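You operate a simulated robot arm through the tools that you are given. There is no shell and no other tool.

You are at the controls of a simulated robot arm. One attempt, no reset.

## Task
Milk missed the yellow mug: sponge it up and pour again.
Fine: mop with the dish sponge, wet sponge on the tray; about 60 ml from the cream jug, jug back. Set down upright: cream jug.
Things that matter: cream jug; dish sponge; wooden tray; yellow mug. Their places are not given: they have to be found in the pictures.

It is judged by the outcome, as a careful person would: the job done as asked, and still so three seconds after it is handed in. It fails if anything else is knocked over, pushed out of place, dropped, spilled or broken.

## Robot
A 7-joint arm with a two-finger parallel gripper, fixed in place. Base frame: the origin is at the foot of the arm, x ahead of it, y to its left, z up; the work surface is at about z = 750. Lengths are in mm, angles in degrees, forces in N, time in s.
Its first joint turns from -166.0 to 166.0 degrees. Payload 4.4 kg.
The TCP is the grasp point between the finger pads, 23 mm short of the fingertips. In the tool frame z runs along the fingers and y along their closing line. The gripper opens to 94 mm. The fingers are 38 mm wide and 10 mm thick; the gripper's body (54 by 96 mm) begins 39 mm behind the TCP.
Orientation is that of the tool frame in the base frame, as a unit quaternion [x, y, z, w]. With the fingers straight down and closing along the base's y, the tool's x points along the base's -x, its y along +y and its z along -z.

## Interface
- The arm moves only by the tool move_arm. Its arguments are lists of equal length, an entry for each row: "translation": the shift along the base's x, y, z in mm, a list of three; "angular": the turn, a rotation vector about the base's x, y, z in degrees, a list of three. In form: {"translation": [[x, y, z], ...], "angular": [[ax, ay, az], ...]}. A call has 1 to 20 rows; each row shifts and turns the commanded pose from where the row before left it. "gripper" is the opening, from 0 (shut) to 1 (fully open), set as the call begins (left out, the last holds). Each row takes 0.2 s and may step no farther than 50 mm and 8.6 degrees from the row before; otherwise, or with a gripper value out of range, the whole call is refused. A pose out of reach is approached as far as the arm can. The call stops where the force on the tool passes 40 N (or 10 N more than at its start, if that is more) or the arm is blocked; 0.2 s more then pass. The fingers move at their own pace (about 108 mm/s each) and stop on an object; they squeeze with about 28 N. The grip force told is the motor's: it shows also when the fingers shut on nothing. Time passes only in rows, and 0.2 s behind the last, so rows that do not move let the fingers close. It gives the time, the measured TCP pose, the force on the tool (base axes), the opening and the grip force at its end, in the units of the frame above (readings bear some noise), with the torque about the TCP (base axes, N m) and any sound that the robot's microphone picked up, and new pictures: "pictures" is both (left out), scene, wrist or none.
- Cameras (640 x 400 px; columns grow to the right, rows downward): "scene" is fixed at [41.9, 494.1, 1328.6]; the picture's right is [0.14, -0.99, 0.00], its down [-0.59, -0.08, -0.80] and it looks along [0.80, 0.11, -0.59] (base axes); focal length 273 px, centre (320, 200). "wrist" rides on the gripper at [86, 16, -74] in the tool frame; the picture's right is [-0.18, 0.98, 0.00], its down [-0.58, -0.11, -0.81] and it looks along [-0.79, -0.15, 0.59] (tool axes); focal length 243 px, centre (320, 200).
- point_at(camera, pixels): there is no depth. For up to 12 entries [column, row, z] of the newest picture of that camera ("zoom" is the newest enlarged one), the place [x, y] in the base frame at which the ray of that pixel passes the height z, good to about 2 mm, but the place of the scene camera against the robot may be out by one fixed shift of up to 18 mm in any direction. It takes no simulated time.
- inspect(camera, box): a new picture of the part [left, top, right, bottom] of that camera's present view, enlarged. It takes no simulated time.
- sign_off(): hands the job in; it is judged then, once.

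Leave the gripper open and the arm clear of the work at the hand-in unless told otherwise.

The tools are called after "Call:" as a command line: name --argument value ..., lists and objects as JSON in quotes. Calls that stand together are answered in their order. move_arm: Moves the arm, as the interface text tells. Its arguments: {"type":"object","properties":{"translation":{"type":"array","items":{"type":"array","items":{"type":"number"}}},"angular":{"type":"array","items":{"type":"array","items":{"type":"number"}}},"gripper":{"type":"number"},"pictures":{"type":"string","enum":["both","scene","wrist","none"]}},"required":["translation","angular"]} The other tools are called the same way: point_at (camera, pixels) gives the place at which the rays of pixels pass given heights; inspect (camera, box) takes an enlarged picture of a part of a camera's view; sign_off () hands the job in.

At the start:

```text
time_s: 0.0
eef_pos: [498.9, 392.5, 1143.8]
orientation: [0.0, 1.0, 0.0, 0.001]
contact_force: [-0.3, -1.1, -0.1]
ft_torque: [-0.02, -0.01, -0.01]
width: 94.1
gripper_force: 0.0
```

scene: 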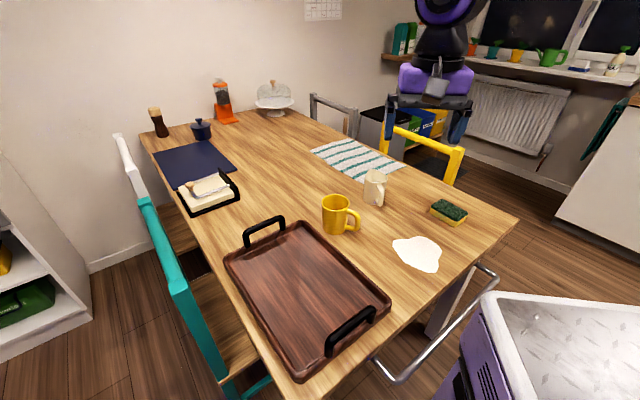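
wrist: 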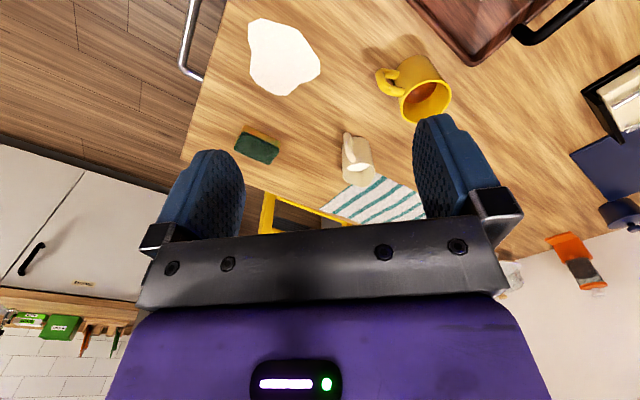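

I see the tray (about 305,295), the yellow mug (338,213), the cream jug (375,187), the sponge (449,211) and the milk puddle (418,253). First I enlarge the work area and get the rough places.

Call:
inspect --camera "scene" --box '[300, 150, 500, 275]'

Call:
inspect --camera "wrist" --box '[200, 0, 480, 200]'

Call:
point_at --camera "scene" --pixels '[[449, 220, 750], [418, 253, 750], [338, 230, 750], [374, 203, 750], [305, 300, 760], [393, 240, 750], [440, 265, 750], [225, 265, 750], [297, 382, 750], [390, 300, 750], [302, 222, 750], [515, 220, 750]]'

Call:
point_at --camera "wrist" --pixels '[[257, 147, 750], [283, 60, 750], [425, 100, 750], [357, 165, 750], [249, 20, 750], [320, 70, 750], [283, 95, 750], [280, 18, 750]]'

```text
3.20 times, centred on (400, 212) of scene
```

zoom: 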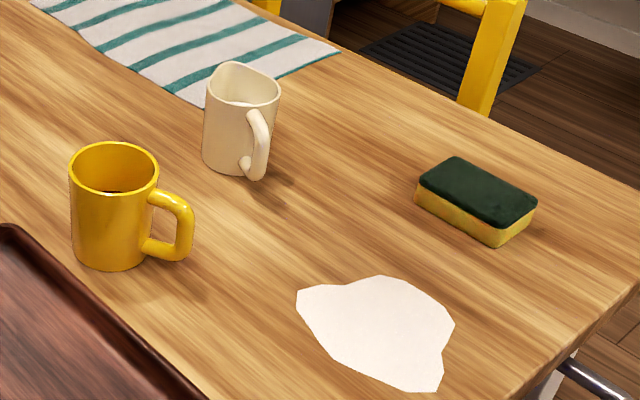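

```text
2.00 times, centred on (340, 100) of wrist
```

zoom: 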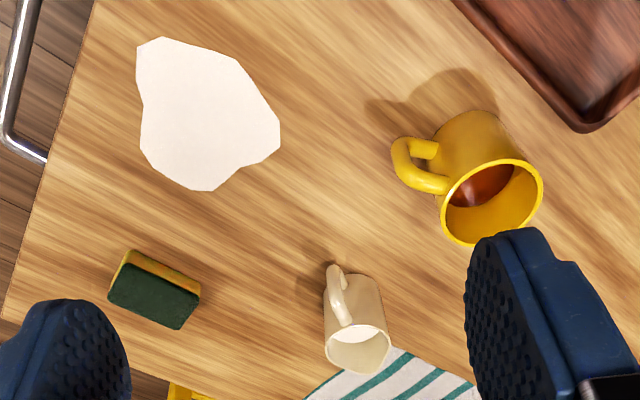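

```text
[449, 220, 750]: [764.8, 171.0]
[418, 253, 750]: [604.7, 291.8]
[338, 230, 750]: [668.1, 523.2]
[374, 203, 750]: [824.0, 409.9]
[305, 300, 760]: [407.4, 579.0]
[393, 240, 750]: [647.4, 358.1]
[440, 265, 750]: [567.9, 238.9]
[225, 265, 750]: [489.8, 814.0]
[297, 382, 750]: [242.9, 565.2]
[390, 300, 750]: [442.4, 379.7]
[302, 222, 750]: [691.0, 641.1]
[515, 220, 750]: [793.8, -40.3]
```

```text
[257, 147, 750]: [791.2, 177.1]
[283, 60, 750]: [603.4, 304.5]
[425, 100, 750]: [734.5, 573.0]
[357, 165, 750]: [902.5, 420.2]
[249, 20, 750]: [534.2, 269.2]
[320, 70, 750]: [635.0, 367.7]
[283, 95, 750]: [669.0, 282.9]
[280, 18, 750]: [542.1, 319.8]
```

The enlarged wrist picture shows the puddle outline and the sponge (green on top, yellow side below). I read the outline of the puddle and the sponge's corners from it.

Call:
point_at --camera "zoom" --pixels '[[137, 45, 750], [162, 37, 750], [235, 60, 750], [280, 120, 750], [278, 150, 750], [228, 170, 750], [205, 190, 750], [170, 178, 750], [142, 140, 750], [140, 100, 750], [128, 249, 750], [201, 284, 750]]'

Call:
move_arm --translation '[[20, -27, -20], [20, -27, -20], [20, -27, -20], [20, -27, -20], [20, -27, -20], [20, -27, -20]]' --angular '[[0, 0, 0], [0, 0, 0], [0, 0, 0], [0, 0, 0], [0, 0, 0], [0, 0, 0]]'

```text
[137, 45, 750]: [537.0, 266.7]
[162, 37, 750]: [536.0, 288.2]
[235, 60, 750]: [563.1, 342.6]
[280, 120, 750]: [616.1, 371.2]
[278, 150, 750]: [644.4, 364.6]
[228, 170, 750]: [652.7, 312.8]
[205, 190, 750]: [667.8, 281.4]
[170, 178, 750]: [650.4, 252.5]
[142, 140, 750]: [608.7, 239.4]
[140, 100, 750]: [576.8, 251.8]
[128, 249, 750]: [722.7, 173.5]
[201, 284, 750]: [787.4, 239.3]
```

```text
time_s: 1.4
eef_pos: [618.9, 230.8, 1023.1]
orientation: [-0.001, 1.0, 0.0, 0.0]
contact_force: [0.2, 0.3, 0.3]
ft_torque: [-0.01, -0.05, 0.02]
width: 94.2
gripper_force: 0.2
```

scene: 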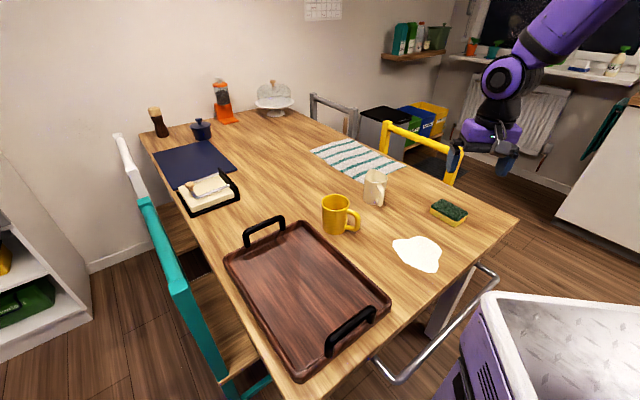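
wrist: 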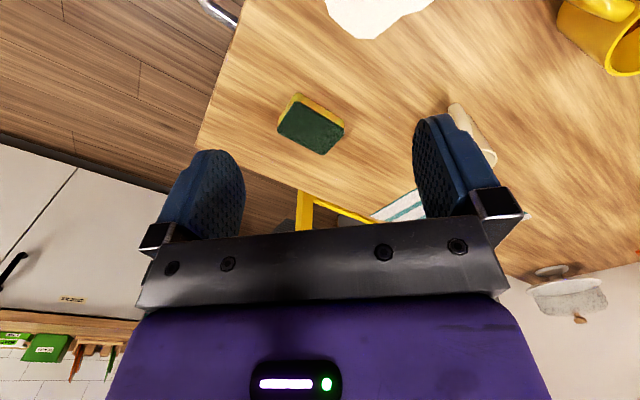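

The sponge is at wrist pixel (311,124). I enlarge it to get its corners and direction.

Call:
inspect --camera "wrist" --box '[250, 75, 378, 155]'

```text
5.00 times, centred on (314, 115) of wrist
```

zoom: 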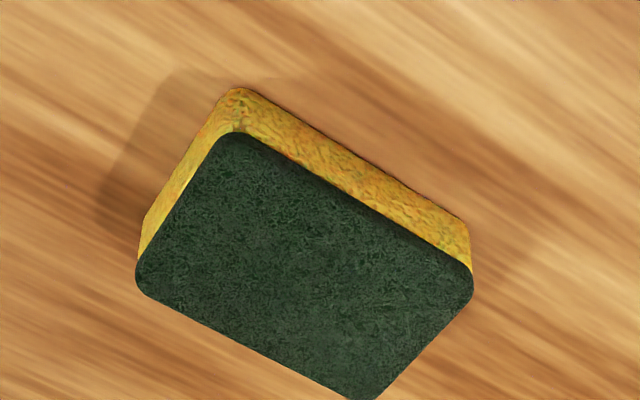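

I read the bottom edge corners at the table height and the top corners at some trial heights.

Call:
point_at --camera "zoom" --pixels '[[235, 87, 750], [468, 220, 750], [140, 228, 750], [226, 132, 780], [474, 278, 780], [136, 280, 780], [370, 402, 780], [226, 132, 775], [474, 278, 775], [226, 132, 785], [474, 278, 785], [136, 280, 785]]'

```text
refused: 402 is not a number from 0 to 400
```

Call:
point_at --camera "zoom" --pixels '[[235, 87, 750], [468, 220, 750], [140, 228, 750], [226, 132, 780], [474, 278, 780], [136, 280, 780], [370, 400, 780], [226, 132, 775], [474, 278, 775], [226, 132, 785], [474, 278, 785], [136, 280, 785]]'

```text
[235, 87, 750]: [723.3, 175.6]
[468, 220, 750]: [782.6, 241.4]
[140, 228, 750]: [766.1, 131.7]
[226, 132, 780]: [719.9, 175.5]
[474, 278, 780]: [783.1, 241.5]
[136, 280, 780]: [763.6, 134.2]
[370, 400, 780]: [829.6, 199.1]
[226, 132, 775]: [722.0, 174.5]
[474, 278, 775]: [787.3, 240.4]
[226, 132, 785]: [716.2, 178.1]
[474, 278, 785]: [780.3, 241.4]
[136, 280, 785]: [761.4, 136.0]
```

The sponge lies with its centre near (774,187), about 90 × 60 mm and 29 high, its long side at about 46° from x. I turn the gripper by +46° so it closes across the short side, and go above it.

Call:
move_arm --translation '[[22, -6, -24], [22, -6, -24], [22, -6, -24], [22, -6, -24], [22, -7, -24], [22, -6, -24], [23, -7, -24]]' --angular '[[0, 0, 6.6], [0, 0, 6.6], [0, 0, 6.6], [0, 0, 6.6], [0, 0, 6.6], [0, 0, 6.5], [0, 0, 6.5]]'

```text
time_s: 3.0
eef_pos: [773.0, 189.2, 857.0]
orientation: [-0.391, 0.92, 0.0, 0.001]
contact_force: [0.2, 0.3, 1.0]
ft_torque: [-0.05, -0.03, -0.01]
width: 94.1
gripper_force: 0.2
```

scene: 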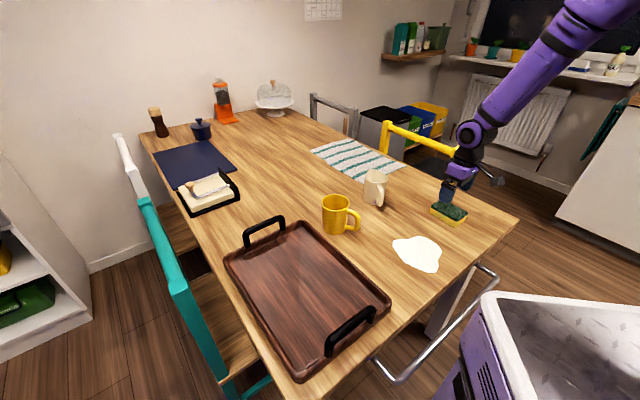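
wrist: 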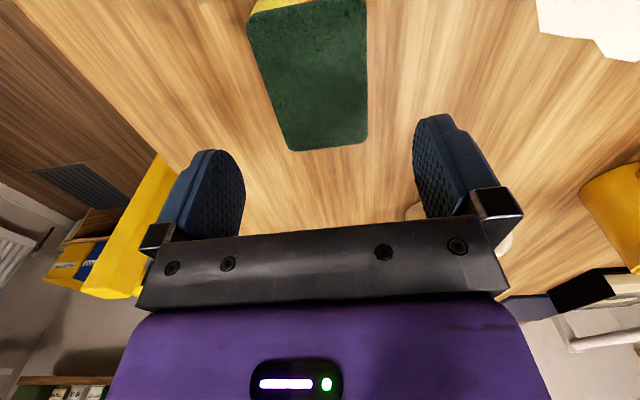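

The sponge fills the view between the fingers (corners near (289,150) and (367,140)). I check the corner places at the top height to centre the grip.

Call:
point_at --camera "wrist" --pixels '[[289, 151, 779], [368, 142, 779], [248, 22, 779], [366, 2, 779], [320, 90, 779]]'

```text
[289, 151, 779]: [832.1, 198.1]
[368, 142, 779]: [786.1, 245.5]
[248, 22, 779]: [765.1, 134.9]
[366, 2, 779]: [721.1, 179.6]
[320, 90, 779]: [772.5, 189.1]
```

Centre about (776,189), axis about 45°. I go straight down to 8 mm above the table with the tips, then close.

Call:
move_arm --translation '[[2, 0, -20], [0, 0, -20], [0, 0, -20], [0, 0, -10], [0, 0, -6]]' --angular '[[0, 0, -1], [0, 0, 0], [0, 0, 0], [0, 0, 0], [0, 0, 0]]' --gripper 1

Call:
move_arm --translation '[[0, 0, 0], [0, 0, 0], [0, 0, 0]]' --angular '[[0, 0, 0], [0, 0, 0], [0, 0, 0]]' --gripper 0.45

```text
time_s: 4.2
eef_pos: [775.8, 186.8, 779.7]
orientation: [-0.383, 0.924, 0.0, 0.0]
contact_force: [0.2, -0.6, 0.7]
ft_torque: [-0.02, -0.03, -0.01]
width: 94.1
gripper_force: 0.1
```

scene: 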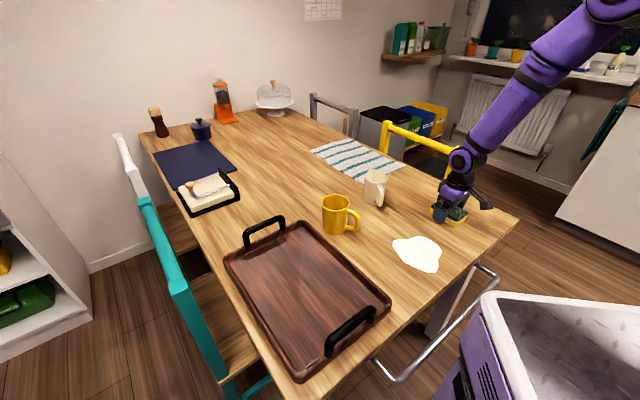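
wrist: 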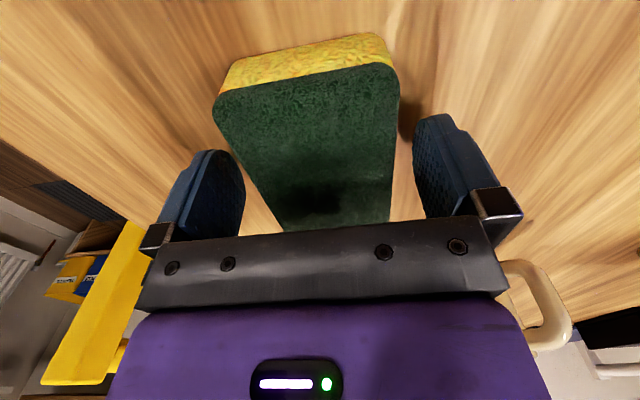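

```text
time_s: 5.0
eef_pos: [776.1, 187.5, 780.3]
orientation: [-0.382, 0.924, 0.0, 0.0]
contact_force: [-1.0, 0.7, -0.2]
ft_torque: [0.03, -0.01, 0.0]
width: 63.5
gripper_force: 27.9
```

scene: 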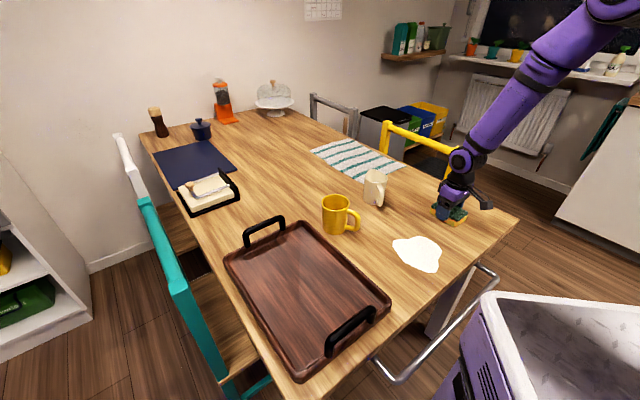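
wrist: 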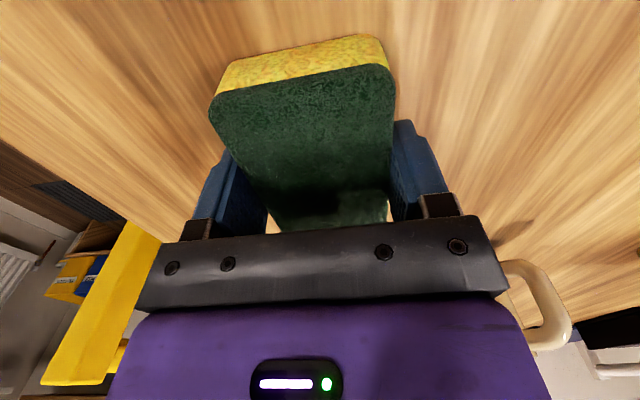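

The fingers stopped at 63.5 mm with 28 N: the sponge is held. I lift it 35 mm and carry it to the near side of the puddle, at about (714,262).

Call:
move_arm --translation '[[0, 0, 15], [0, 0, 20], [-12, 15, 0], [-12, 15, 0], [-13, 15, 0], [-13, 15, 0], [-12, 14.5, 0], [0, 0, -15], [0, 0, -12]]' --angular '[[0, 0, 0], [0, 0, 0], [0, 0, 0], [0, 0, 0], [0, 0, 0], [0, 0, 0], [0, 0, 0], [0, 0, 0], [0, 0, 0]]'

```text
time_s: 7.0
eef_pos: [713.1, 261.5, 788.5]
orientation: [-0.383, 0.924, 0.0, 0.0]
contact_force: [0.7, -0.2, -0.3]
ft_torque: [0.0, -0.01, -0.02]
width: 63.4
gripper_force: 28.4
```

scene: 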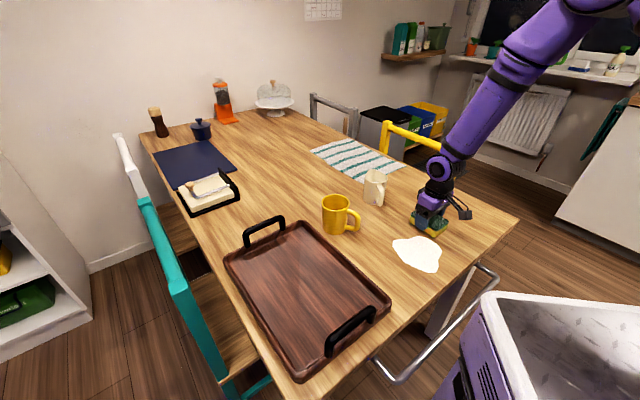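
wrist: 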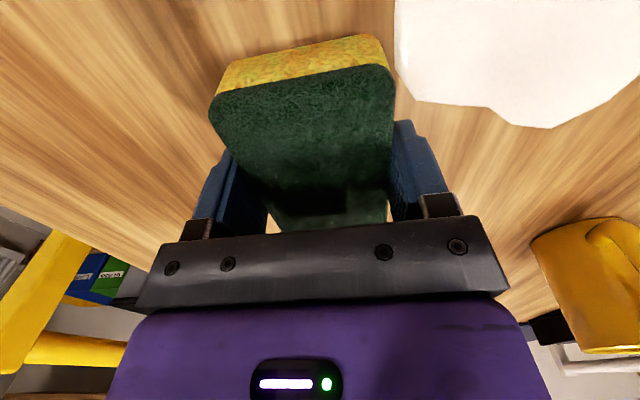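

The sponge is 8 mm above the table beside the puddle. I lower it in small steps until the force shows contact.

Call:
move_arm --translation '[[0, 0, -4], [0, 0, -3], [0, 0, -2], [0, 0, -1]]' --angular '[[0, 0, 0], [0, 0, 0], [0, 0, 0], [0, 0, 0]]' --pictures "none"

```text
time_s: 8.0
eef_pos: [714.9, 261.4, 779.6]
orientation: [-0.383, 0.924, 0.0, 0.001]
contact_force: [-0.6, -0.4, 16.9]
ft_torque: [0.05, 0.34, 0.02]
width: 63.3
gripper_force: 27.7
```

Contact with about 17 N; I ease off by 0.7 mm and start the first stroke across the puddle (direction −x,+y).

Call:
move_arm --translation '[[0, 0, -0.0], [-9.9, 9.9, 0.7], [-9.9, 9.9, 0], [-9.9, 9.9, 0], [-9.9, 9.9, 0], [-9.9, 9.9, 0], [-9.9, 9.9, 0]]' --angular '[[0, 0, 0], [0, 0, 0], [0, 0, 0], [0, 0, 0], [0, 0, 0], [0, 0, 0], [0, 0, 0]]'

```text
time_s: 9.6
eef_pos: [655.0, 320.8, 778.6]
orientation: [-0.382, 0.924, 0.001, 0.0]
contact_force: [6.7, -5.7, 15.2]
ft_torque: [-0.09, -0.14, 0.02]
width: 63.5
gripper_force: 27.0
```

scene: 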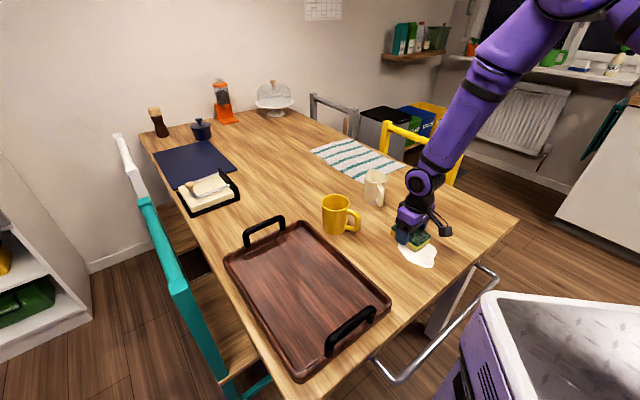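
wrist: 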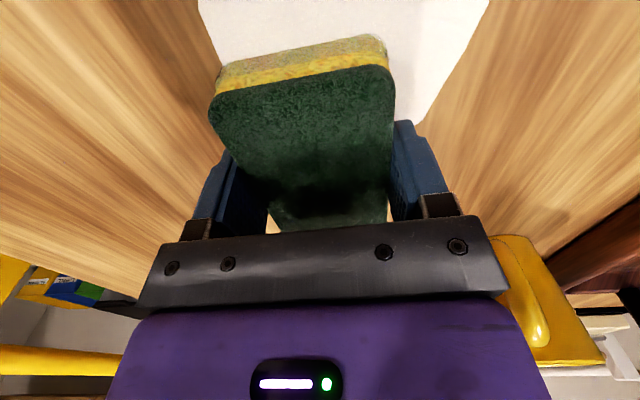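

The sponge takes up the milk (its yellow layer goes pale, puddle shrinks). I finish this stroke, step over by 45 mm and sweep back.

Call:
move_arm --translation '[[-9.9, 9.9, 0], [-9.9, 9.9, 0], [-9.9, 9.9, 0], [-9.9, 9.9, 0], [-9.9, 9.9, 0], [-9.9, 9.9, 0], [-8, 8, 0], [-8, -8, 0], [-8, -8, 0], [-8, -8, 0], [-8, -8, 0]]' --angular '[[0, 0, 0], [0, 0, 0], [0, 0, 0], [0, 0, 0], [0, 0, 0], [0, 0, 0], [0, 0, 0], [0, 0, 0], [0, 0, 0], [0, 0, 0], [0, 0, 0]]' --pictures "none"

Call:
move_arm --translation '[[9.9, -9.9, 0], [9.9, -9.9, 0], [9.9, -9.9, 0], [9.9, -9.9, 0], [9.9, -9.9, 0], [9.9, -9.9, 0], [9.9, -9.9, 0], [9.9, -9.9, 0], [9.9, -9.9, 0], [9.9, -9.9, 0], [9.9, -9.9, 0], [9.9, -9.9, 0], [9.9, -9.9, 0]]' --angular '[[0, 0, 0], [0, 0, 0], [0, 0, 0], [0, 0, 0], [0, 0, 0], [0, 0, 0], [0, 0, 0], [0, 0, 0], [0, 0, 0], [0, 0, 0], [0, 0, 0], [0, 0, 0], [0, 0, 0]]'

```text
time_s: 12.0
eef_pos: [555.0, 355.4, 779.5]
orientation: [-0.383, 0.924, 0.0, 0.0]
contact_force: [1.6, 2.4, 5.0]
ft_torque: [0.17, -0.09, -0.01]
width: 63.5
gripper_force: 28.2
```

```text
time_s: 14.8
eef_pos: [683.9, 226.6, 779.4]
orientation: [-0.382, 0.924, 0.0, 0.0]
contact_force: [-2.3, 2.9, 7.1]
ft_torque: [0.1, -0.01, -0.04]
width: 63.5
gripper_force: 28.1
```

scene: 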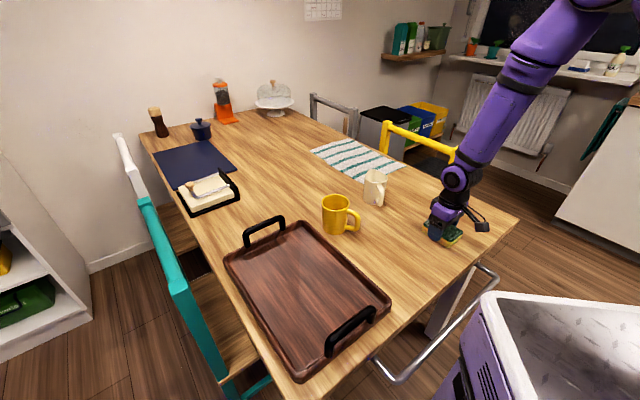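
wrist: 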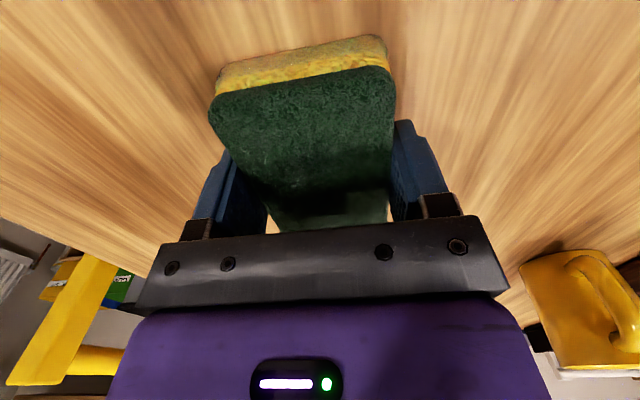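

The white patch is no longer visible in the scene picture. To be sure I do a third stroke over the strip nearest the robot and then look closely.

Call:
move_arm --translation '[[-8, -8, 0], [-8, -8, 0], [-8, -8, 0], [-8, -8, 0], [-9.9, 9.9, 0], [-9.9, 9.9, 0], [-9.9, 9.9, 0], [-9.9, 9.9, 0], [-9.9, 9.9, 0], [-9.9, 9.9, 0], [-9.9, 9.9, 0], [-9.9, 9.9, 0], [-9.9, 9.9, 0], [-9.9, 9.9, 0], [-9.9, 9.9, 0], [-9.9, 9.9, 0]]' --angular '[[0, 0, 0], [0, 0, 0], [0, 0, 0], [0, 0, 0], [0, 0, 0], [0, 0, 0], [0, 0, 0], [0, 0, 0], [0, 0, 0], [0, 0, 0], [0, 0, 0], [0, 0, 0], [0, 0, 0], [0, 0, 0], [0, 0, 0], [0, 0, 0]]'

Call:
inspect --camera "scene" --box '[340, 200, 500, 300]'

```text
time_s: 18.2
eef_pos: [531.7, 315.4, 779.6]
orientation: [-0.382, 0.924, 0.0, 0.0]
contact_force: [0.4, -0.6, -0.3]
ft_torque: [0.02, -0.01, 0.03]
width: 63.4
gripper_force: 28.2
```

scene: 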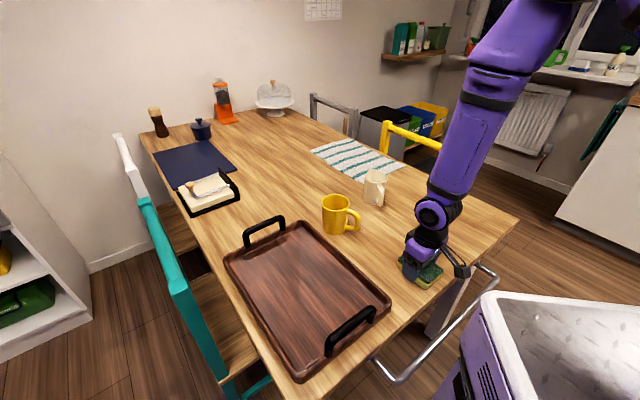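
wrist: 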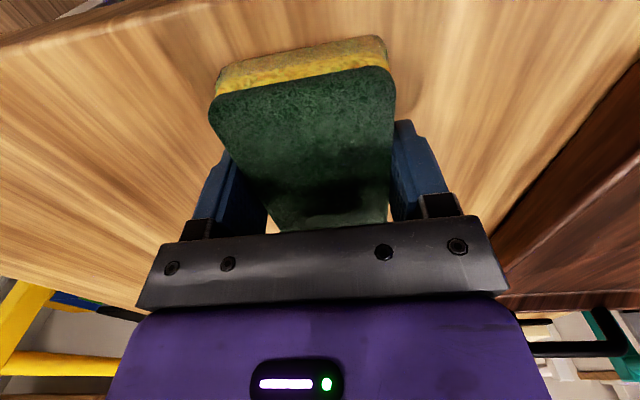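

```text
4.00 times, centred on (420, 250) of scene
```

zoom: 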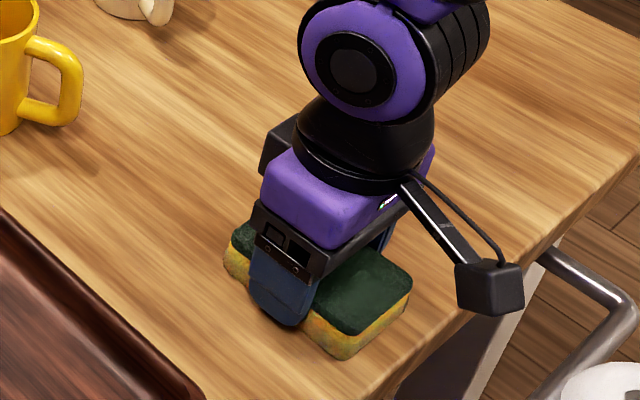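

The wiped area looks clean around the sponge. I lift 80 mm and carry the wet sponge over the long side of the tray, then look at the table again.

Call:
move_arm --translation '[[0, 0, 15], [0, 0, 20], [0, 0, 20], [0, 0, 25], [-5, 24, 0], [-5, 24, 0], [-5, 24, 0], [-5, 24, 0], [-5, 24, 0], [-5, 24, 0], [-5, 24, 0], [-5, 24, 0], [-5, 24, 0], [-5, 24, 0], [-2, 24, 0]]' --angular '[[0, 0, 0], [0, 0, 0], [0, 0, 0], [0, 0, 0], [0, 0, 0], [0, 0, 0], [0, 0, 0], [0, 0, 0], [0, 0, 0], [0, 0, 0], [0, 0, 0], [0, 0, 0], [0, 0, 0], [0, 0, 0], [0, 0, 0]]'

Call:
inspect --camera "scene" --box '[340, 200, 500, 300]'

```text
time_s: 21.4
eef_pos: [481.1, 579.0, 859.4]
orientation: [-0.382, 0.924, -0.001, 0.0]
contact_force: [0.8, 0.3, -0.1]
ft_torque: [0.03, 0.01, 0.0]
width: 63.6
gripper_force: 27.5
```

scene: 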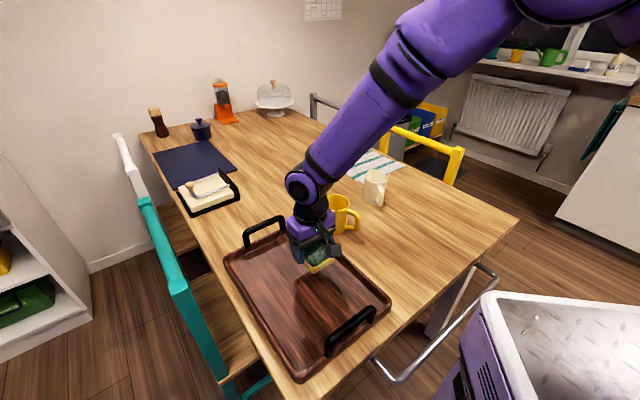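
wrist: 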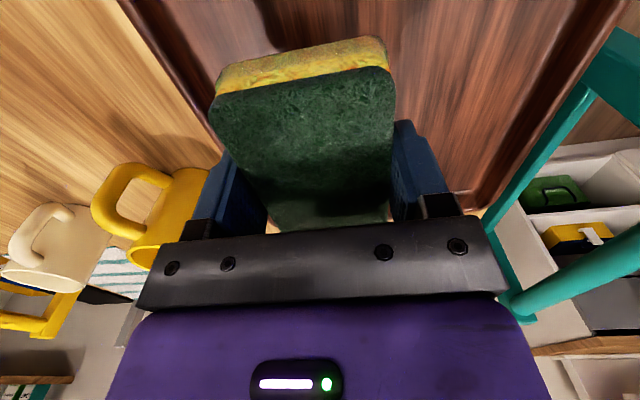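

```text
4.00 times, centred on (420, 250) of scene
```

zoom: 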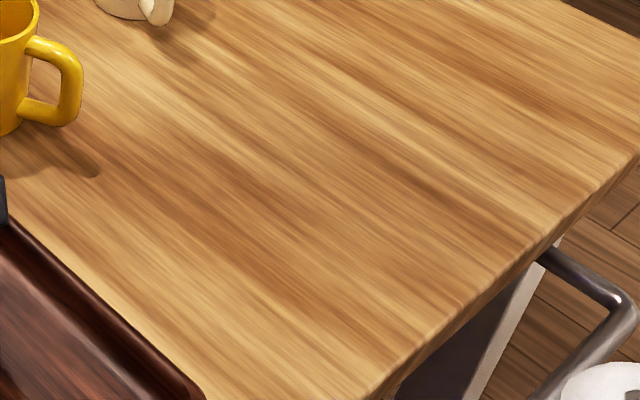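

The table is clean, and the sponge hangs over the inside of the tray. I lower it to just above the tray floor.

Call:
move_arm --translation '[[0, 0, -20], [0, 0, -20], [0, 0, -14]]' --angular '[[0, 0, 0], [0, 0, 0], [0, 0, 0]]' --pictures "scene"

Call:
inspect --camera "scene" --box '[220, 190, 400, 302]'

```text
time_s: 22.2
eef_pos: [481.0, 578.9, 805.9]
orientation: [-0.382, 0.924, 0.0, 0.0]
contact_force: [0.3, 0.3, -0.1]
ft_torque: [-0.01, 0.0, 0.02]
width: 63.5
gripper_force: 27.6
```

scene: 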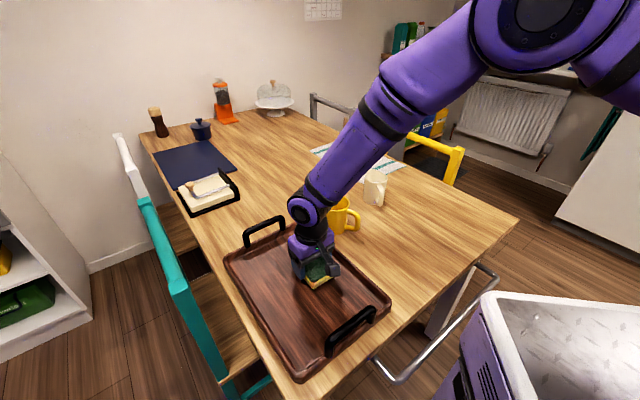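

```text
3.56 times, centred on (310, 246) of scene
```

zoom: 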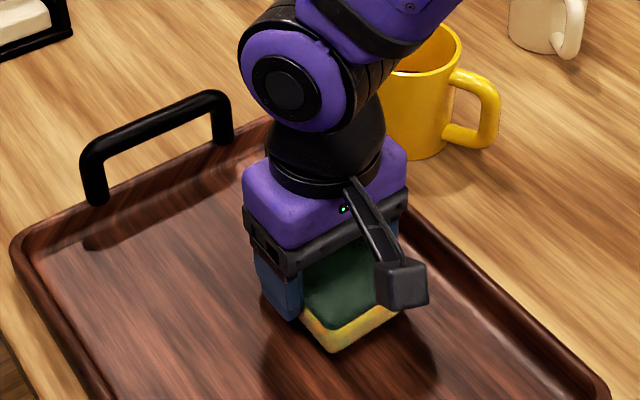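

The sponge is a little above the tray floor. I lower by 3 mm steps, then 2 mm steps, watching the force.

Call:
move_arm --translation '[[0, 0, -3], [0, 0, -3], [0, 0, -3], [0, 0, -2], [0, 0, -2]]' --angular '[[0, 0, 0], [0, 0, 0], [0, 0, 0], [0, 0, 0], [0, 0, 0]]' --pictures "none"

```text
time_s: 23.4
eef_pos: [480.5, 577.8, 792.5]
orientation: [-0.383, 0.924, 0.0, 0.0]
contact_force: [0.2, 0.5, -0.5]
ft_torque: [-0.01, 0.02, 0.01]
width: 63.7
gripper_force: 28.4
```

Call:
move_arm --translation '[[0, 0, -2], [0, 0, -1]]' --angular '[[0, 0, 0], [0, 0, 0]]' --pictures "none"

```text
time_s: 24.0
eef_pos: [481.1, 578.3, 788.9]
orientation: [-0.383, 0.924, 0.0, 0.0]
contact_force: [-0.3, 0.1, -1.1]
ft_torque: [0.02, 0.03, 0.02]
width: 63.4
gripper_force: 27.7
```

No contact yet at TCP z 789. I keep lowering by 1 mm steps.

Call:
move_arm --translation '[[0, 0, -1], [0, 0, -1], [0, 0, -1]]' --angular '[[0, 0, 0], [0, 0, 0], [0, 0, 0]]' --pictures "scene"

```text
time_s: 24.8
eef_pos: [481.4, 579.3, 787.2]
orientation: [-0.383, 0.924, 0.001, 0.001]
contact_force: [0.1, -2.2, 10.8]
ft_torque: [-0.16, 0.11, 0.01]
width: 63.6
gripper_force: 28.0
```

scene: 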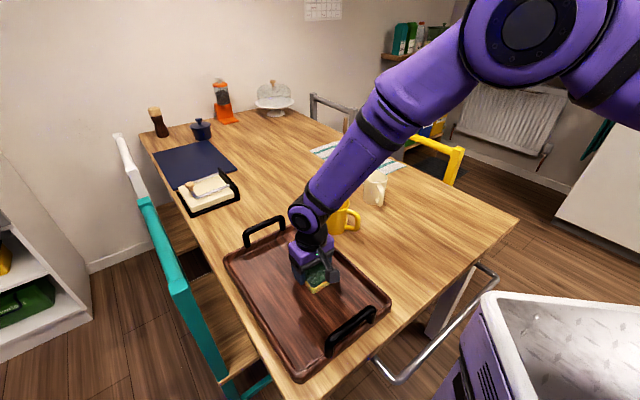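

Contact with the tray floor (about 11 N). I open the fingers and then rise straight up.

Call:
move_arm --translation '[[0, 0, 0], [0, 0, 0], [0, 0, 0]]' --angular '[[0, 0, 0], [0, 0, 0], [0, 0, 0]]' --gripper 1 --pictures "none"

Call:
move_arm --translation '[[0, 0, 10], [0, 0, 20], [0, 0, 30], [0, 0, 40], [0, 0, 40], [0, 0, 40]]' --angular '[[0, 0, 0], [0, 0, 0], [0, 0, 0], [0, 0, 0], [0, 0, 0], [0, 0, 0]]'

```text
time_s: 25.6
eef_pos: [480.3, 578.9, 785.9]
orientation: [-0.382, 0.924, 0.0, 0.0]
contact_force: [0.2, 0.0, 0.2]
ft_torque: [-0.04, -0.03, 0.0]
width: 94.0
gripper_force: 0.1
```

```text
time_s: 27.0
eef_pos: [479.9, 578.4, 965.2]
orientation: [-0.383, 0.924, 0.0, 0.001]
contact_force: [0.2, 0.9, -0.6]
ft_torque: [-0.01, 0.02, 0.0]
width: 94.0
gripper_force: 0.1
```

scene: 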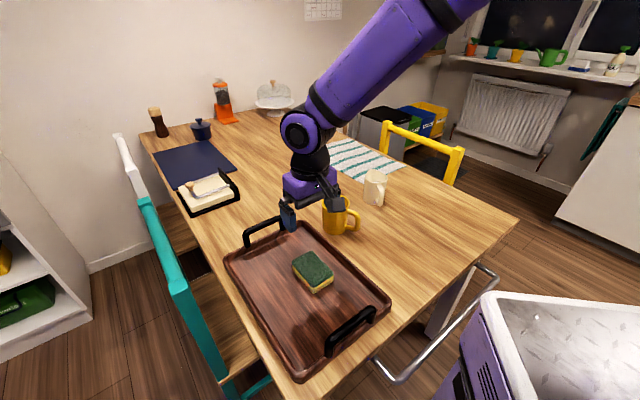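
wrist: 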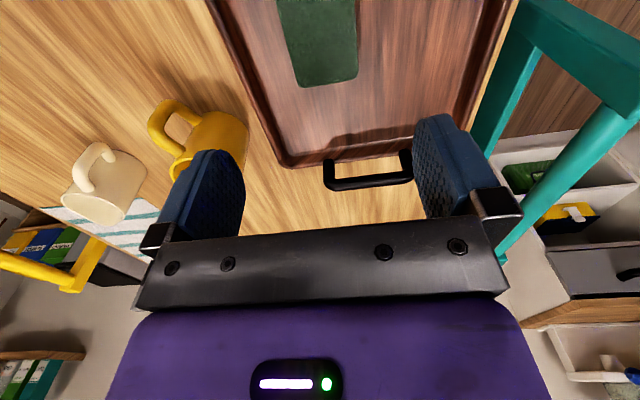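

The sponge lies flat on the tray. Next I move the wrist camera to look at the jug and mug from above the table.

Call:
move_arm --translation '[[11.4, -21, 7], [11.4, -21, 7], [11.4, -21, 7], [11.4, -21, 7], [11.4, -21, 7], [11.4, -21, 7], [11.4, -21, 7]]' --angular '[[0, 0, -6.43], [0, 0, -6.43], [0, 0, -6.43], [0, 0, -6.43], [0, 0, -6.43], [0, 0, -6.43], [0, 0, -6.43]]'

Call:
inspect --camera "wrist" --box '[220, 20, 476, 180]'

Call:
inspect --camera "scene" --box '[310, 150, 406, 210]'

```text
time_s: 28.6
eef_pos: [560.6, 431.1, 1014.6]
orientation: [0.001, 1.0, 0.0, 0.0]
contact_force: [-0.6, 1.2, -0.6]
ft_torque: [-0.02, -0.02, 0.0]
width: 94.0
gripper_force: 0.1
```

scene: 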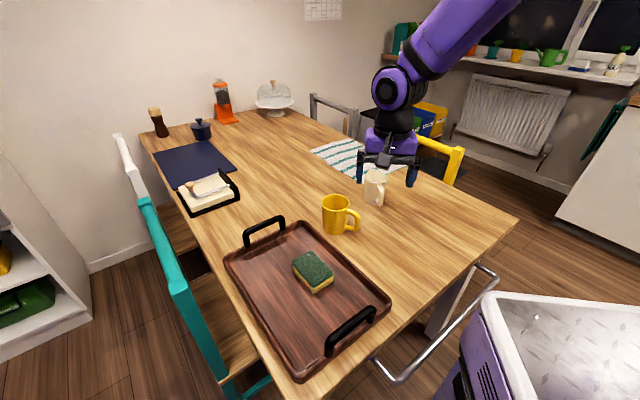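
wrist: 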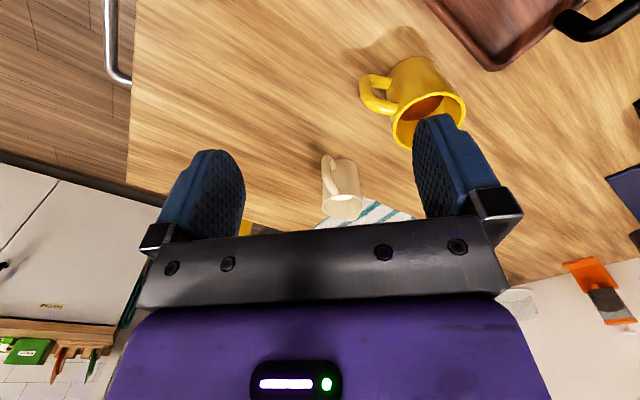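

```text
2.50 times, centred on (348, 100) of wrist
```

zoom: 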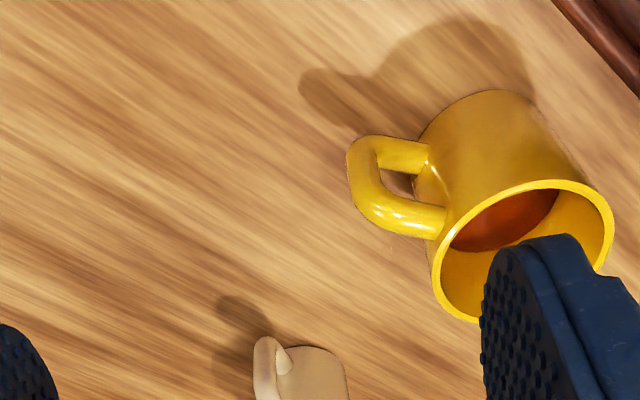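

```text
6.67 times, centred on (358, 180) of scene
```

zoom: 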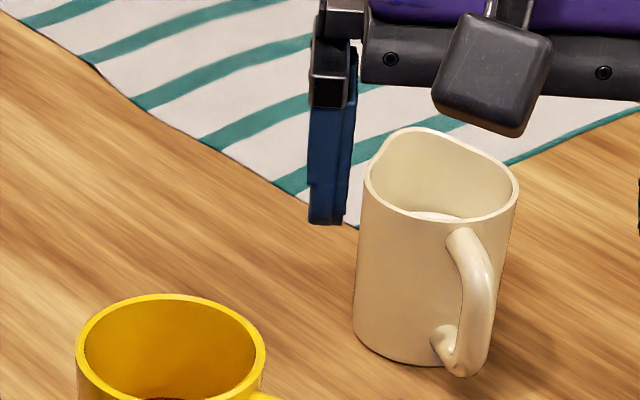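

The mug holds brown tea; the jug's handle points toward the robot's side. I move nearer to see the jug from above and measure its axis.

Call:
move_arm --translation '[[30, -1, -9], [30, -1, -9], [30, -1, -9], [30, -1, -9], [30, -1, -9], [30, -1, -9]]' --angular '[[0, 0, 0], [0, 0, 0], [0, 0, 0], [0, 0, 0], [0, 0, 0], [0, 0, 0]]'

Call:
inspect --camera "wrist" --box '[240, 60, 432, 180]'

```text
time_s: 30.0
eef_pos: [739.6, 426.2, 961.6]
orientation: [0.0, 1.0, 0.0, 0.0]
contact_force: [0.3, 1.3, 1.0]
ft_torque: [-0.02, -0.02, 0.0]
width: 93.9
gripper_force: 0.1
```

scene: 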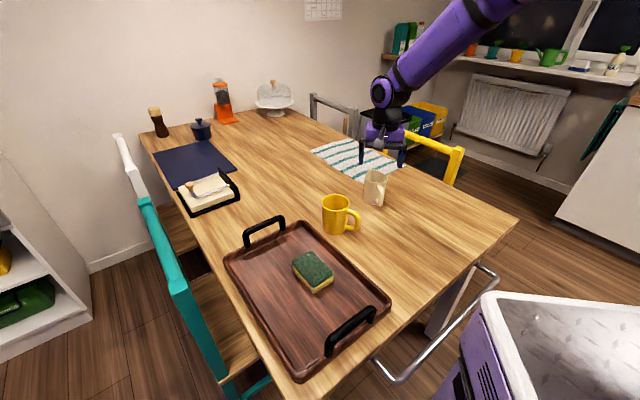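
wrist: 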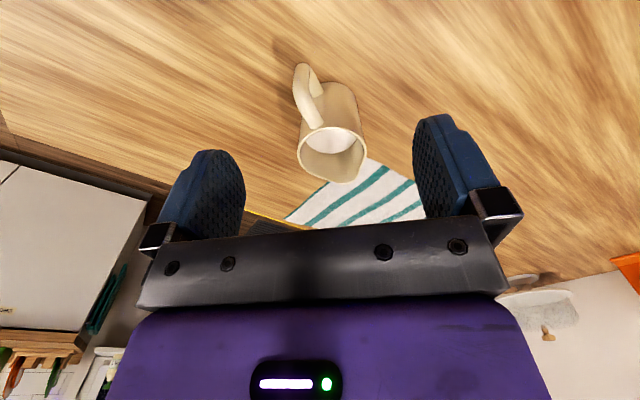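

```text
3.33 times, centred on (336, 120) of wrist
```

zoom: 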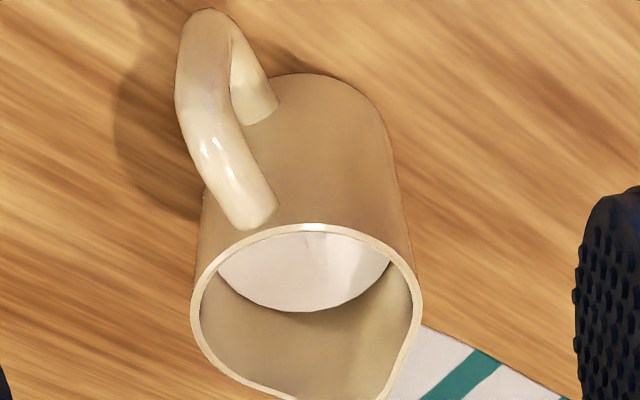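

I read the base edge, the rim and the handle at trial heights.

Call:
point_at --camera "zoom" --pixels '[[310, 73, 750], [392, 150, 750], [192, 310, 850], [420, 300, 850], [311, 226, 850], [192, 310, 840], [420, 300, 840], [311, 226, 840], [192, 310, 860], [420, 300, 860], [311, 226, 860]]'

Call:
point_at --camera "wrist" --pixels '[[340, 183, 840], [340, 183, 850], [340, 183, 860], [302, 63, 830], [302, 63, 810], [302, 63, 790], [315, 124, 840], [315, 124, 850], [315, 124, 830]]'

Call:
inspect --camera "wrist" --box '[256, 110, 416, 210]'

```text
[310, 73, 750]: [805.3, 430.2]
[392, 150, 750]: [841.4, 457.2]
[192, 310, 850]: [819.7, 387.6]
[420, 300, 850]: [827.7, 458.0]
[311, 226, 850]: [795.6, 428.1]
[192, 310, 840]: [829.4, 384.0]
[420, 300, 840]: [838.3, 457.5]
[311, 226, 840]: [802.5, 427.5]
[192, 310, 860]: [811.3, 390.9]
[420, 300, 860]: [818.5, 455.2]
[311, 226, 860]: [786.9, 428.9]
```

```text
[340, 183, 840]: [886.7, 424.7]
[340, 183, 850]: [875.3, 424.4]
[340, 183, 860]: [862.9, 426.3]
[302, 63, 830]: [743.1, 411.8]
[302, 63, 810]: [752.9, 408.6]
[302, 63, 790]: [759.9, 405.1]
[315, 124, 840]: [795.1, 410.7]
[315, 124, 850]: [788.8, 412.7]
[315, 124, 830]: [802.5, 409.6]
```

```text
4.00 times, centred on (336, 160) of wrist
```

zoom: 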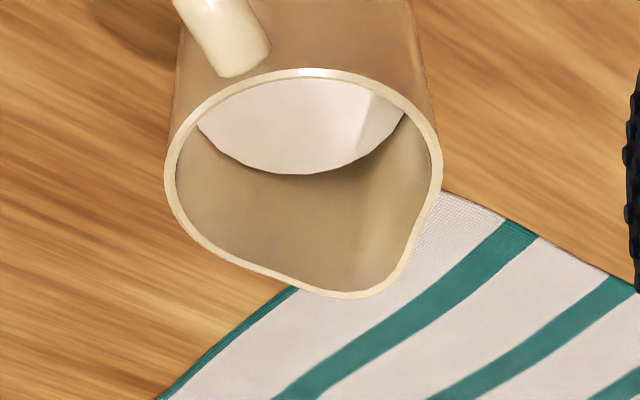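

The jug: base centre near (841,421), radius about 37, height about 88, spout toward +x (turned about 10° to +y), handle toward the robot. I move to a lower, nearer view to check these by parallax.

Call:
move_arm --translation '[[-15, -3, -20], [-15, -3, -20], [-15, -3, -20]]' --angular '[[0, 0, 0], [0, 0, 0], [0, 0, 0]]' --pictures "wrist"

Call:
inspect --camera "wrist" --box '[240, 80, 432, 200]'

```text
time_s: 30.8
eef_pos: [696.5, 415.7, 899.3]
orientation: [0.001, 1.0, 0.0, 0.0]
contact_force: [-0.1, -0.3, 0.7]
ft_torque: [0.01, -0.02, 0.04]
width: 94.0
gripper_force: 0.0
```

wrist: 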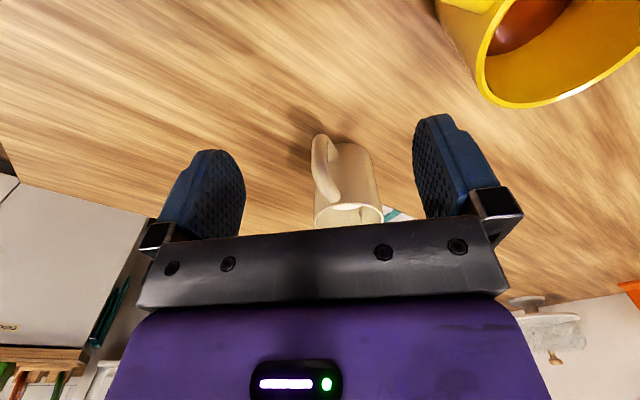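

```text
3.33 times, centred on (336, 140) of wrist
```

zoom: 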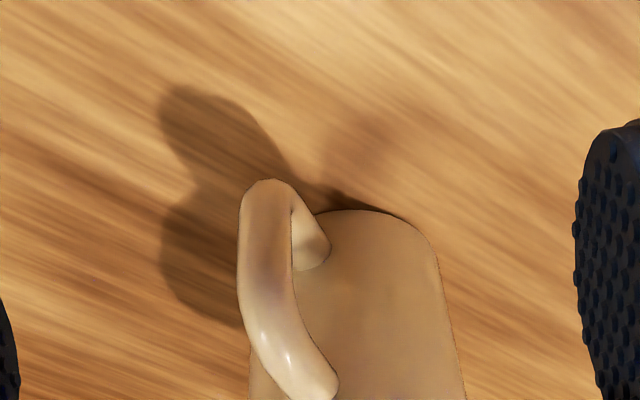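

I read the base's near edge and the near rim for this second view.

Call:
point_at --camera "zoom" --pixels '[[365, 208, 750], [438, 262, 750], [316, 215, 750], [262, 179, 800], [262, 179, 780], [262, 179, 820], [335, 393, 830], [335, 393, 840]]'

Call:
inspect --camera "wrist" --box '[288, 170, 416, 250]'

```text
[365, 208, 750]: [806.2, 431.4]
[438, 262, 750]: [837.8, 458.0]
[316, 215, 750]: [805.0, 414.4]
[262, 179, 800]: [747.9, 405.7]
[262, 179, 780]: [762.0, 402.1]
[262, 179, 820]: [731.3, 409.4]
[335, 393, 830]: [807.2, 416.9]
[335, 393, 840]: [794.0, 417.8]
```

```text
5.00 times, centred on (352, 210) of wrist
```

zoom: 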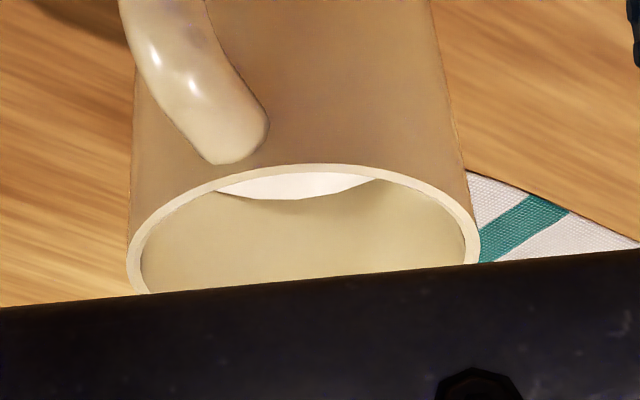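

Call:
point_at --camera "zoom" --pixels '[[300, 165, 830], [300, 165, 838], [300, 165, 846], [128, 262, 830], [128, 262, 838], [128, 262, 846], [480, 250, 830], [480, 250, 838], [480, 250, 846], [290, 200, 800], [290, 200, 790], [290, 200, 810]]'

```text
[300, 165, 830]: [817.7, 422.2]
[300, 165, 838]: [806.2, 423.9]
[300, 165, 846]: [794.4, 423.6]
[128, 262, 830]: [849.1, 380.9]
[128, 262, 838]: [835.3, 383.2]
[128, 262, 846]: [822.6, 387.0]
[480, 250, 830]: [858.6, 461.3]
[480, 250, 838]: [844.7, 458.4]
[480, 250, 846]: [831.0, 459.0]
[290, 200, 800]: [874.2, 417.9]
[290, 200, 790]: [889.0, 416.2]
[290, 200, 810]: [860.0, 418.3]
```

Two views agree: jug centre about (840,422), rim at z≈841, radius 37, milk surface near z≈801, handle out to about 80 mm from the centre at azimuth ≈ 192°, spout at ≈ 12°. Now I look at the mug the same way.

Call:
move_arm --translation '[[-8, 5, 30], [-18, 22, 20], [-18, 22, 15], [-18, 22, 15], [-18, 22, 0], [-16, 22, 0]]' --angular '[[0, 0, 0], [0, 0, 0], [0, 0, 0], [0, 0, 0], [0, 0, 0], [0, 0, 0]]' --pictures "wrist"

Call:
inspect --camera "wrist" --box '[240, 50, 432, 170]'

```text
time_s: 32.2
eef_pos: [600.3, 530.6, 982.2]
orientation: [0.001, 1.0, 0.0, 0.0]
contact_force: [0.2, -0.6, 0.2]
ft_torque: [-0.01, 0.01, 0.01]
width: 94.3
gripper_force: 0.1
```

wrist: 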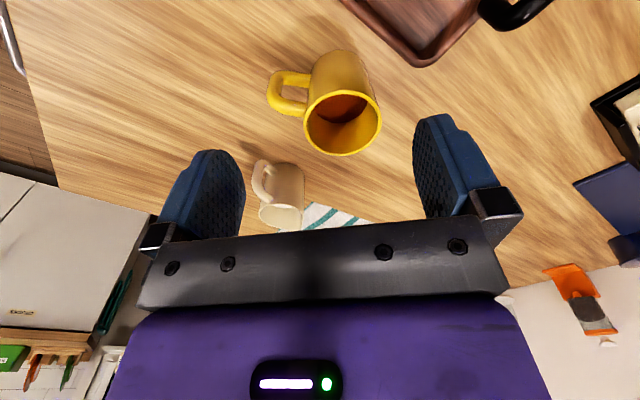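

```text
3.33 times, centred on (336, 110) of wrist
```

zoom: 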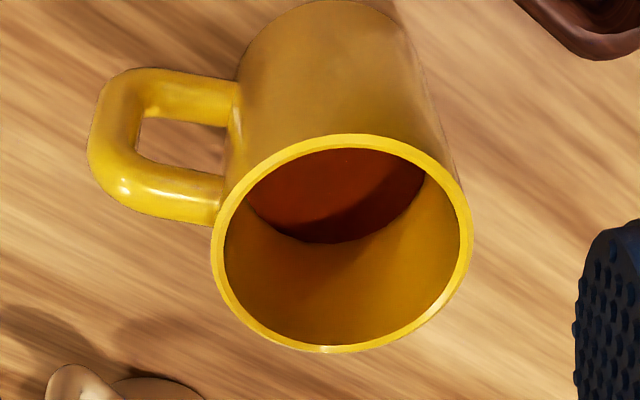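

I read the mug's base edge and rim points at trial heights.

Call:
point_at --camera "zoom" --pixels '[[325, 1, 750], [211, 240, 840], [471, 230, 840], [345, 134, 840], [335, 352, 840], [211, 240, 850], [471, 230, 850], [345, 134, 850], [335, 352, 850], [335, 242, 800], [335, 242, 790], [335, 242, 810]]'

Call:
point_at --camera "zoom" --pixels '[[211, 240, 860], [471, 230, 860], [345, 134, 860], [335, 352, 860], [88, 165, 840], [88, 165, 820], [88, 165, 800], [235, 90, 750], [412, 50, 750]]'

```text
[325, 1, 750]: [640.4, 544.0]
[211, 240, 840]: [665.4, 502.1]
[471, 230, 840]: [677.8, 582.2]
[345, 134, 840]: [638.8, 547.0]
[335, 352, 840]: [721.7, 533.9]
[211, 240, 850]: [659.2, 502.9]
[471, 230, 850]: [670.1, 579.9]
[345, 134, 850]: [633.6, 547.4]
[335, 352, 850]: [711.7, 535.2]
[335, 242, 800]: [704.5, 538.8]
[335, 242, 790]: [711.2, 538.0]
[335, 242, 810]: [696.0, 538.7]
```

```text
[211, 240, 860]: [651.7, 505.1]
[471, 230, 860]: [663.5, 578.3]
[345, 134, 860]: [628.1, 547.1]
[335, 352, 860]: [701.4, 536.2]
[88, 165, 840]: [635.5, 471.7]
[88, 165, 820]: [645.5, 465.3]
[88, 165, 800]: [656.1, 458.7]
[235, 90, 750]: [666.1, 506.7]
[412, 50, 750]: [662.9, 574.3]
```

Mug: centre about (680,542), outer radius about 41, rim z≈840, tea surface near z≈782, handle toward −y. The plan is to hold the jug from above across its sides (perpendicular to the handle), turn it so the spout points to −y, and pour with the jug on the mug's +y side. Before taking the jug, I rehearse this turn and tilt with the empty gripper well above the mug.

Call:
move_arm --translation '[[8, 7, 0], [8, 7, 0], [8, 7, 0], [8, 7, 0], [8, 7, 0], [8, 7, 0], [8, 7, 0], [8, 7, 0], [8, 7, 0], [8, 7, 0], [0, 0, 0]]' --angular '[[0, 0, -8.2], [0, 0, -8.2], [0, 0, -8.2], [0, 0, -8.2], [0, 0, -8.2], [0, 0, -8.2], [0, 0, -8.2], [0, 0, -8.2], [0, 0, -8.2], [0, 0, -8.2], [0, 0, -8]]'

```text
time_s: 34.6
eef_pos: [679.4, 601.2, 981.2]
orientation: [0.709, 0.706, -0.001, 0.0]
contact_force: [0.6, 0.7, -0.1]
ft_torque: [0.02, 0.03, 0.02]
width: 94.0
gripper_force: 0.1
```

scene: 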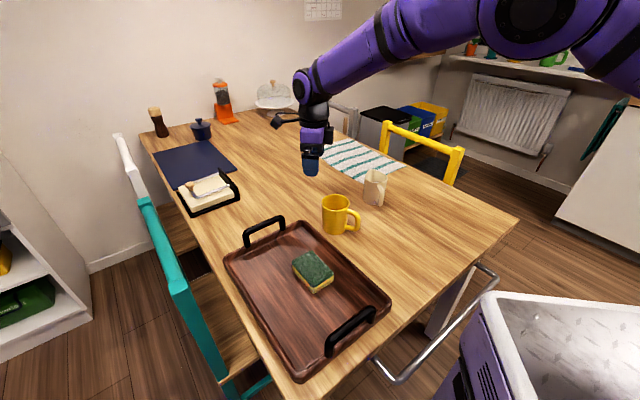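
wrist: 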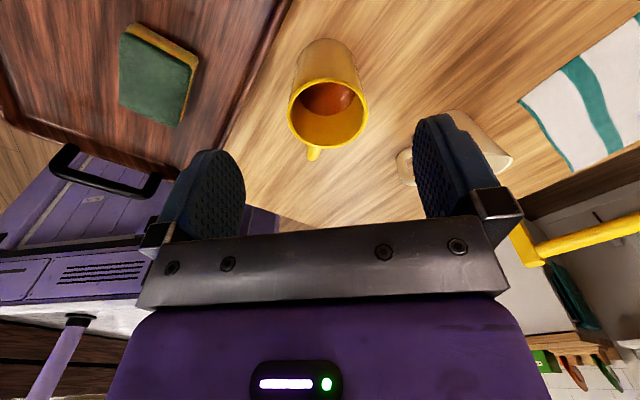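

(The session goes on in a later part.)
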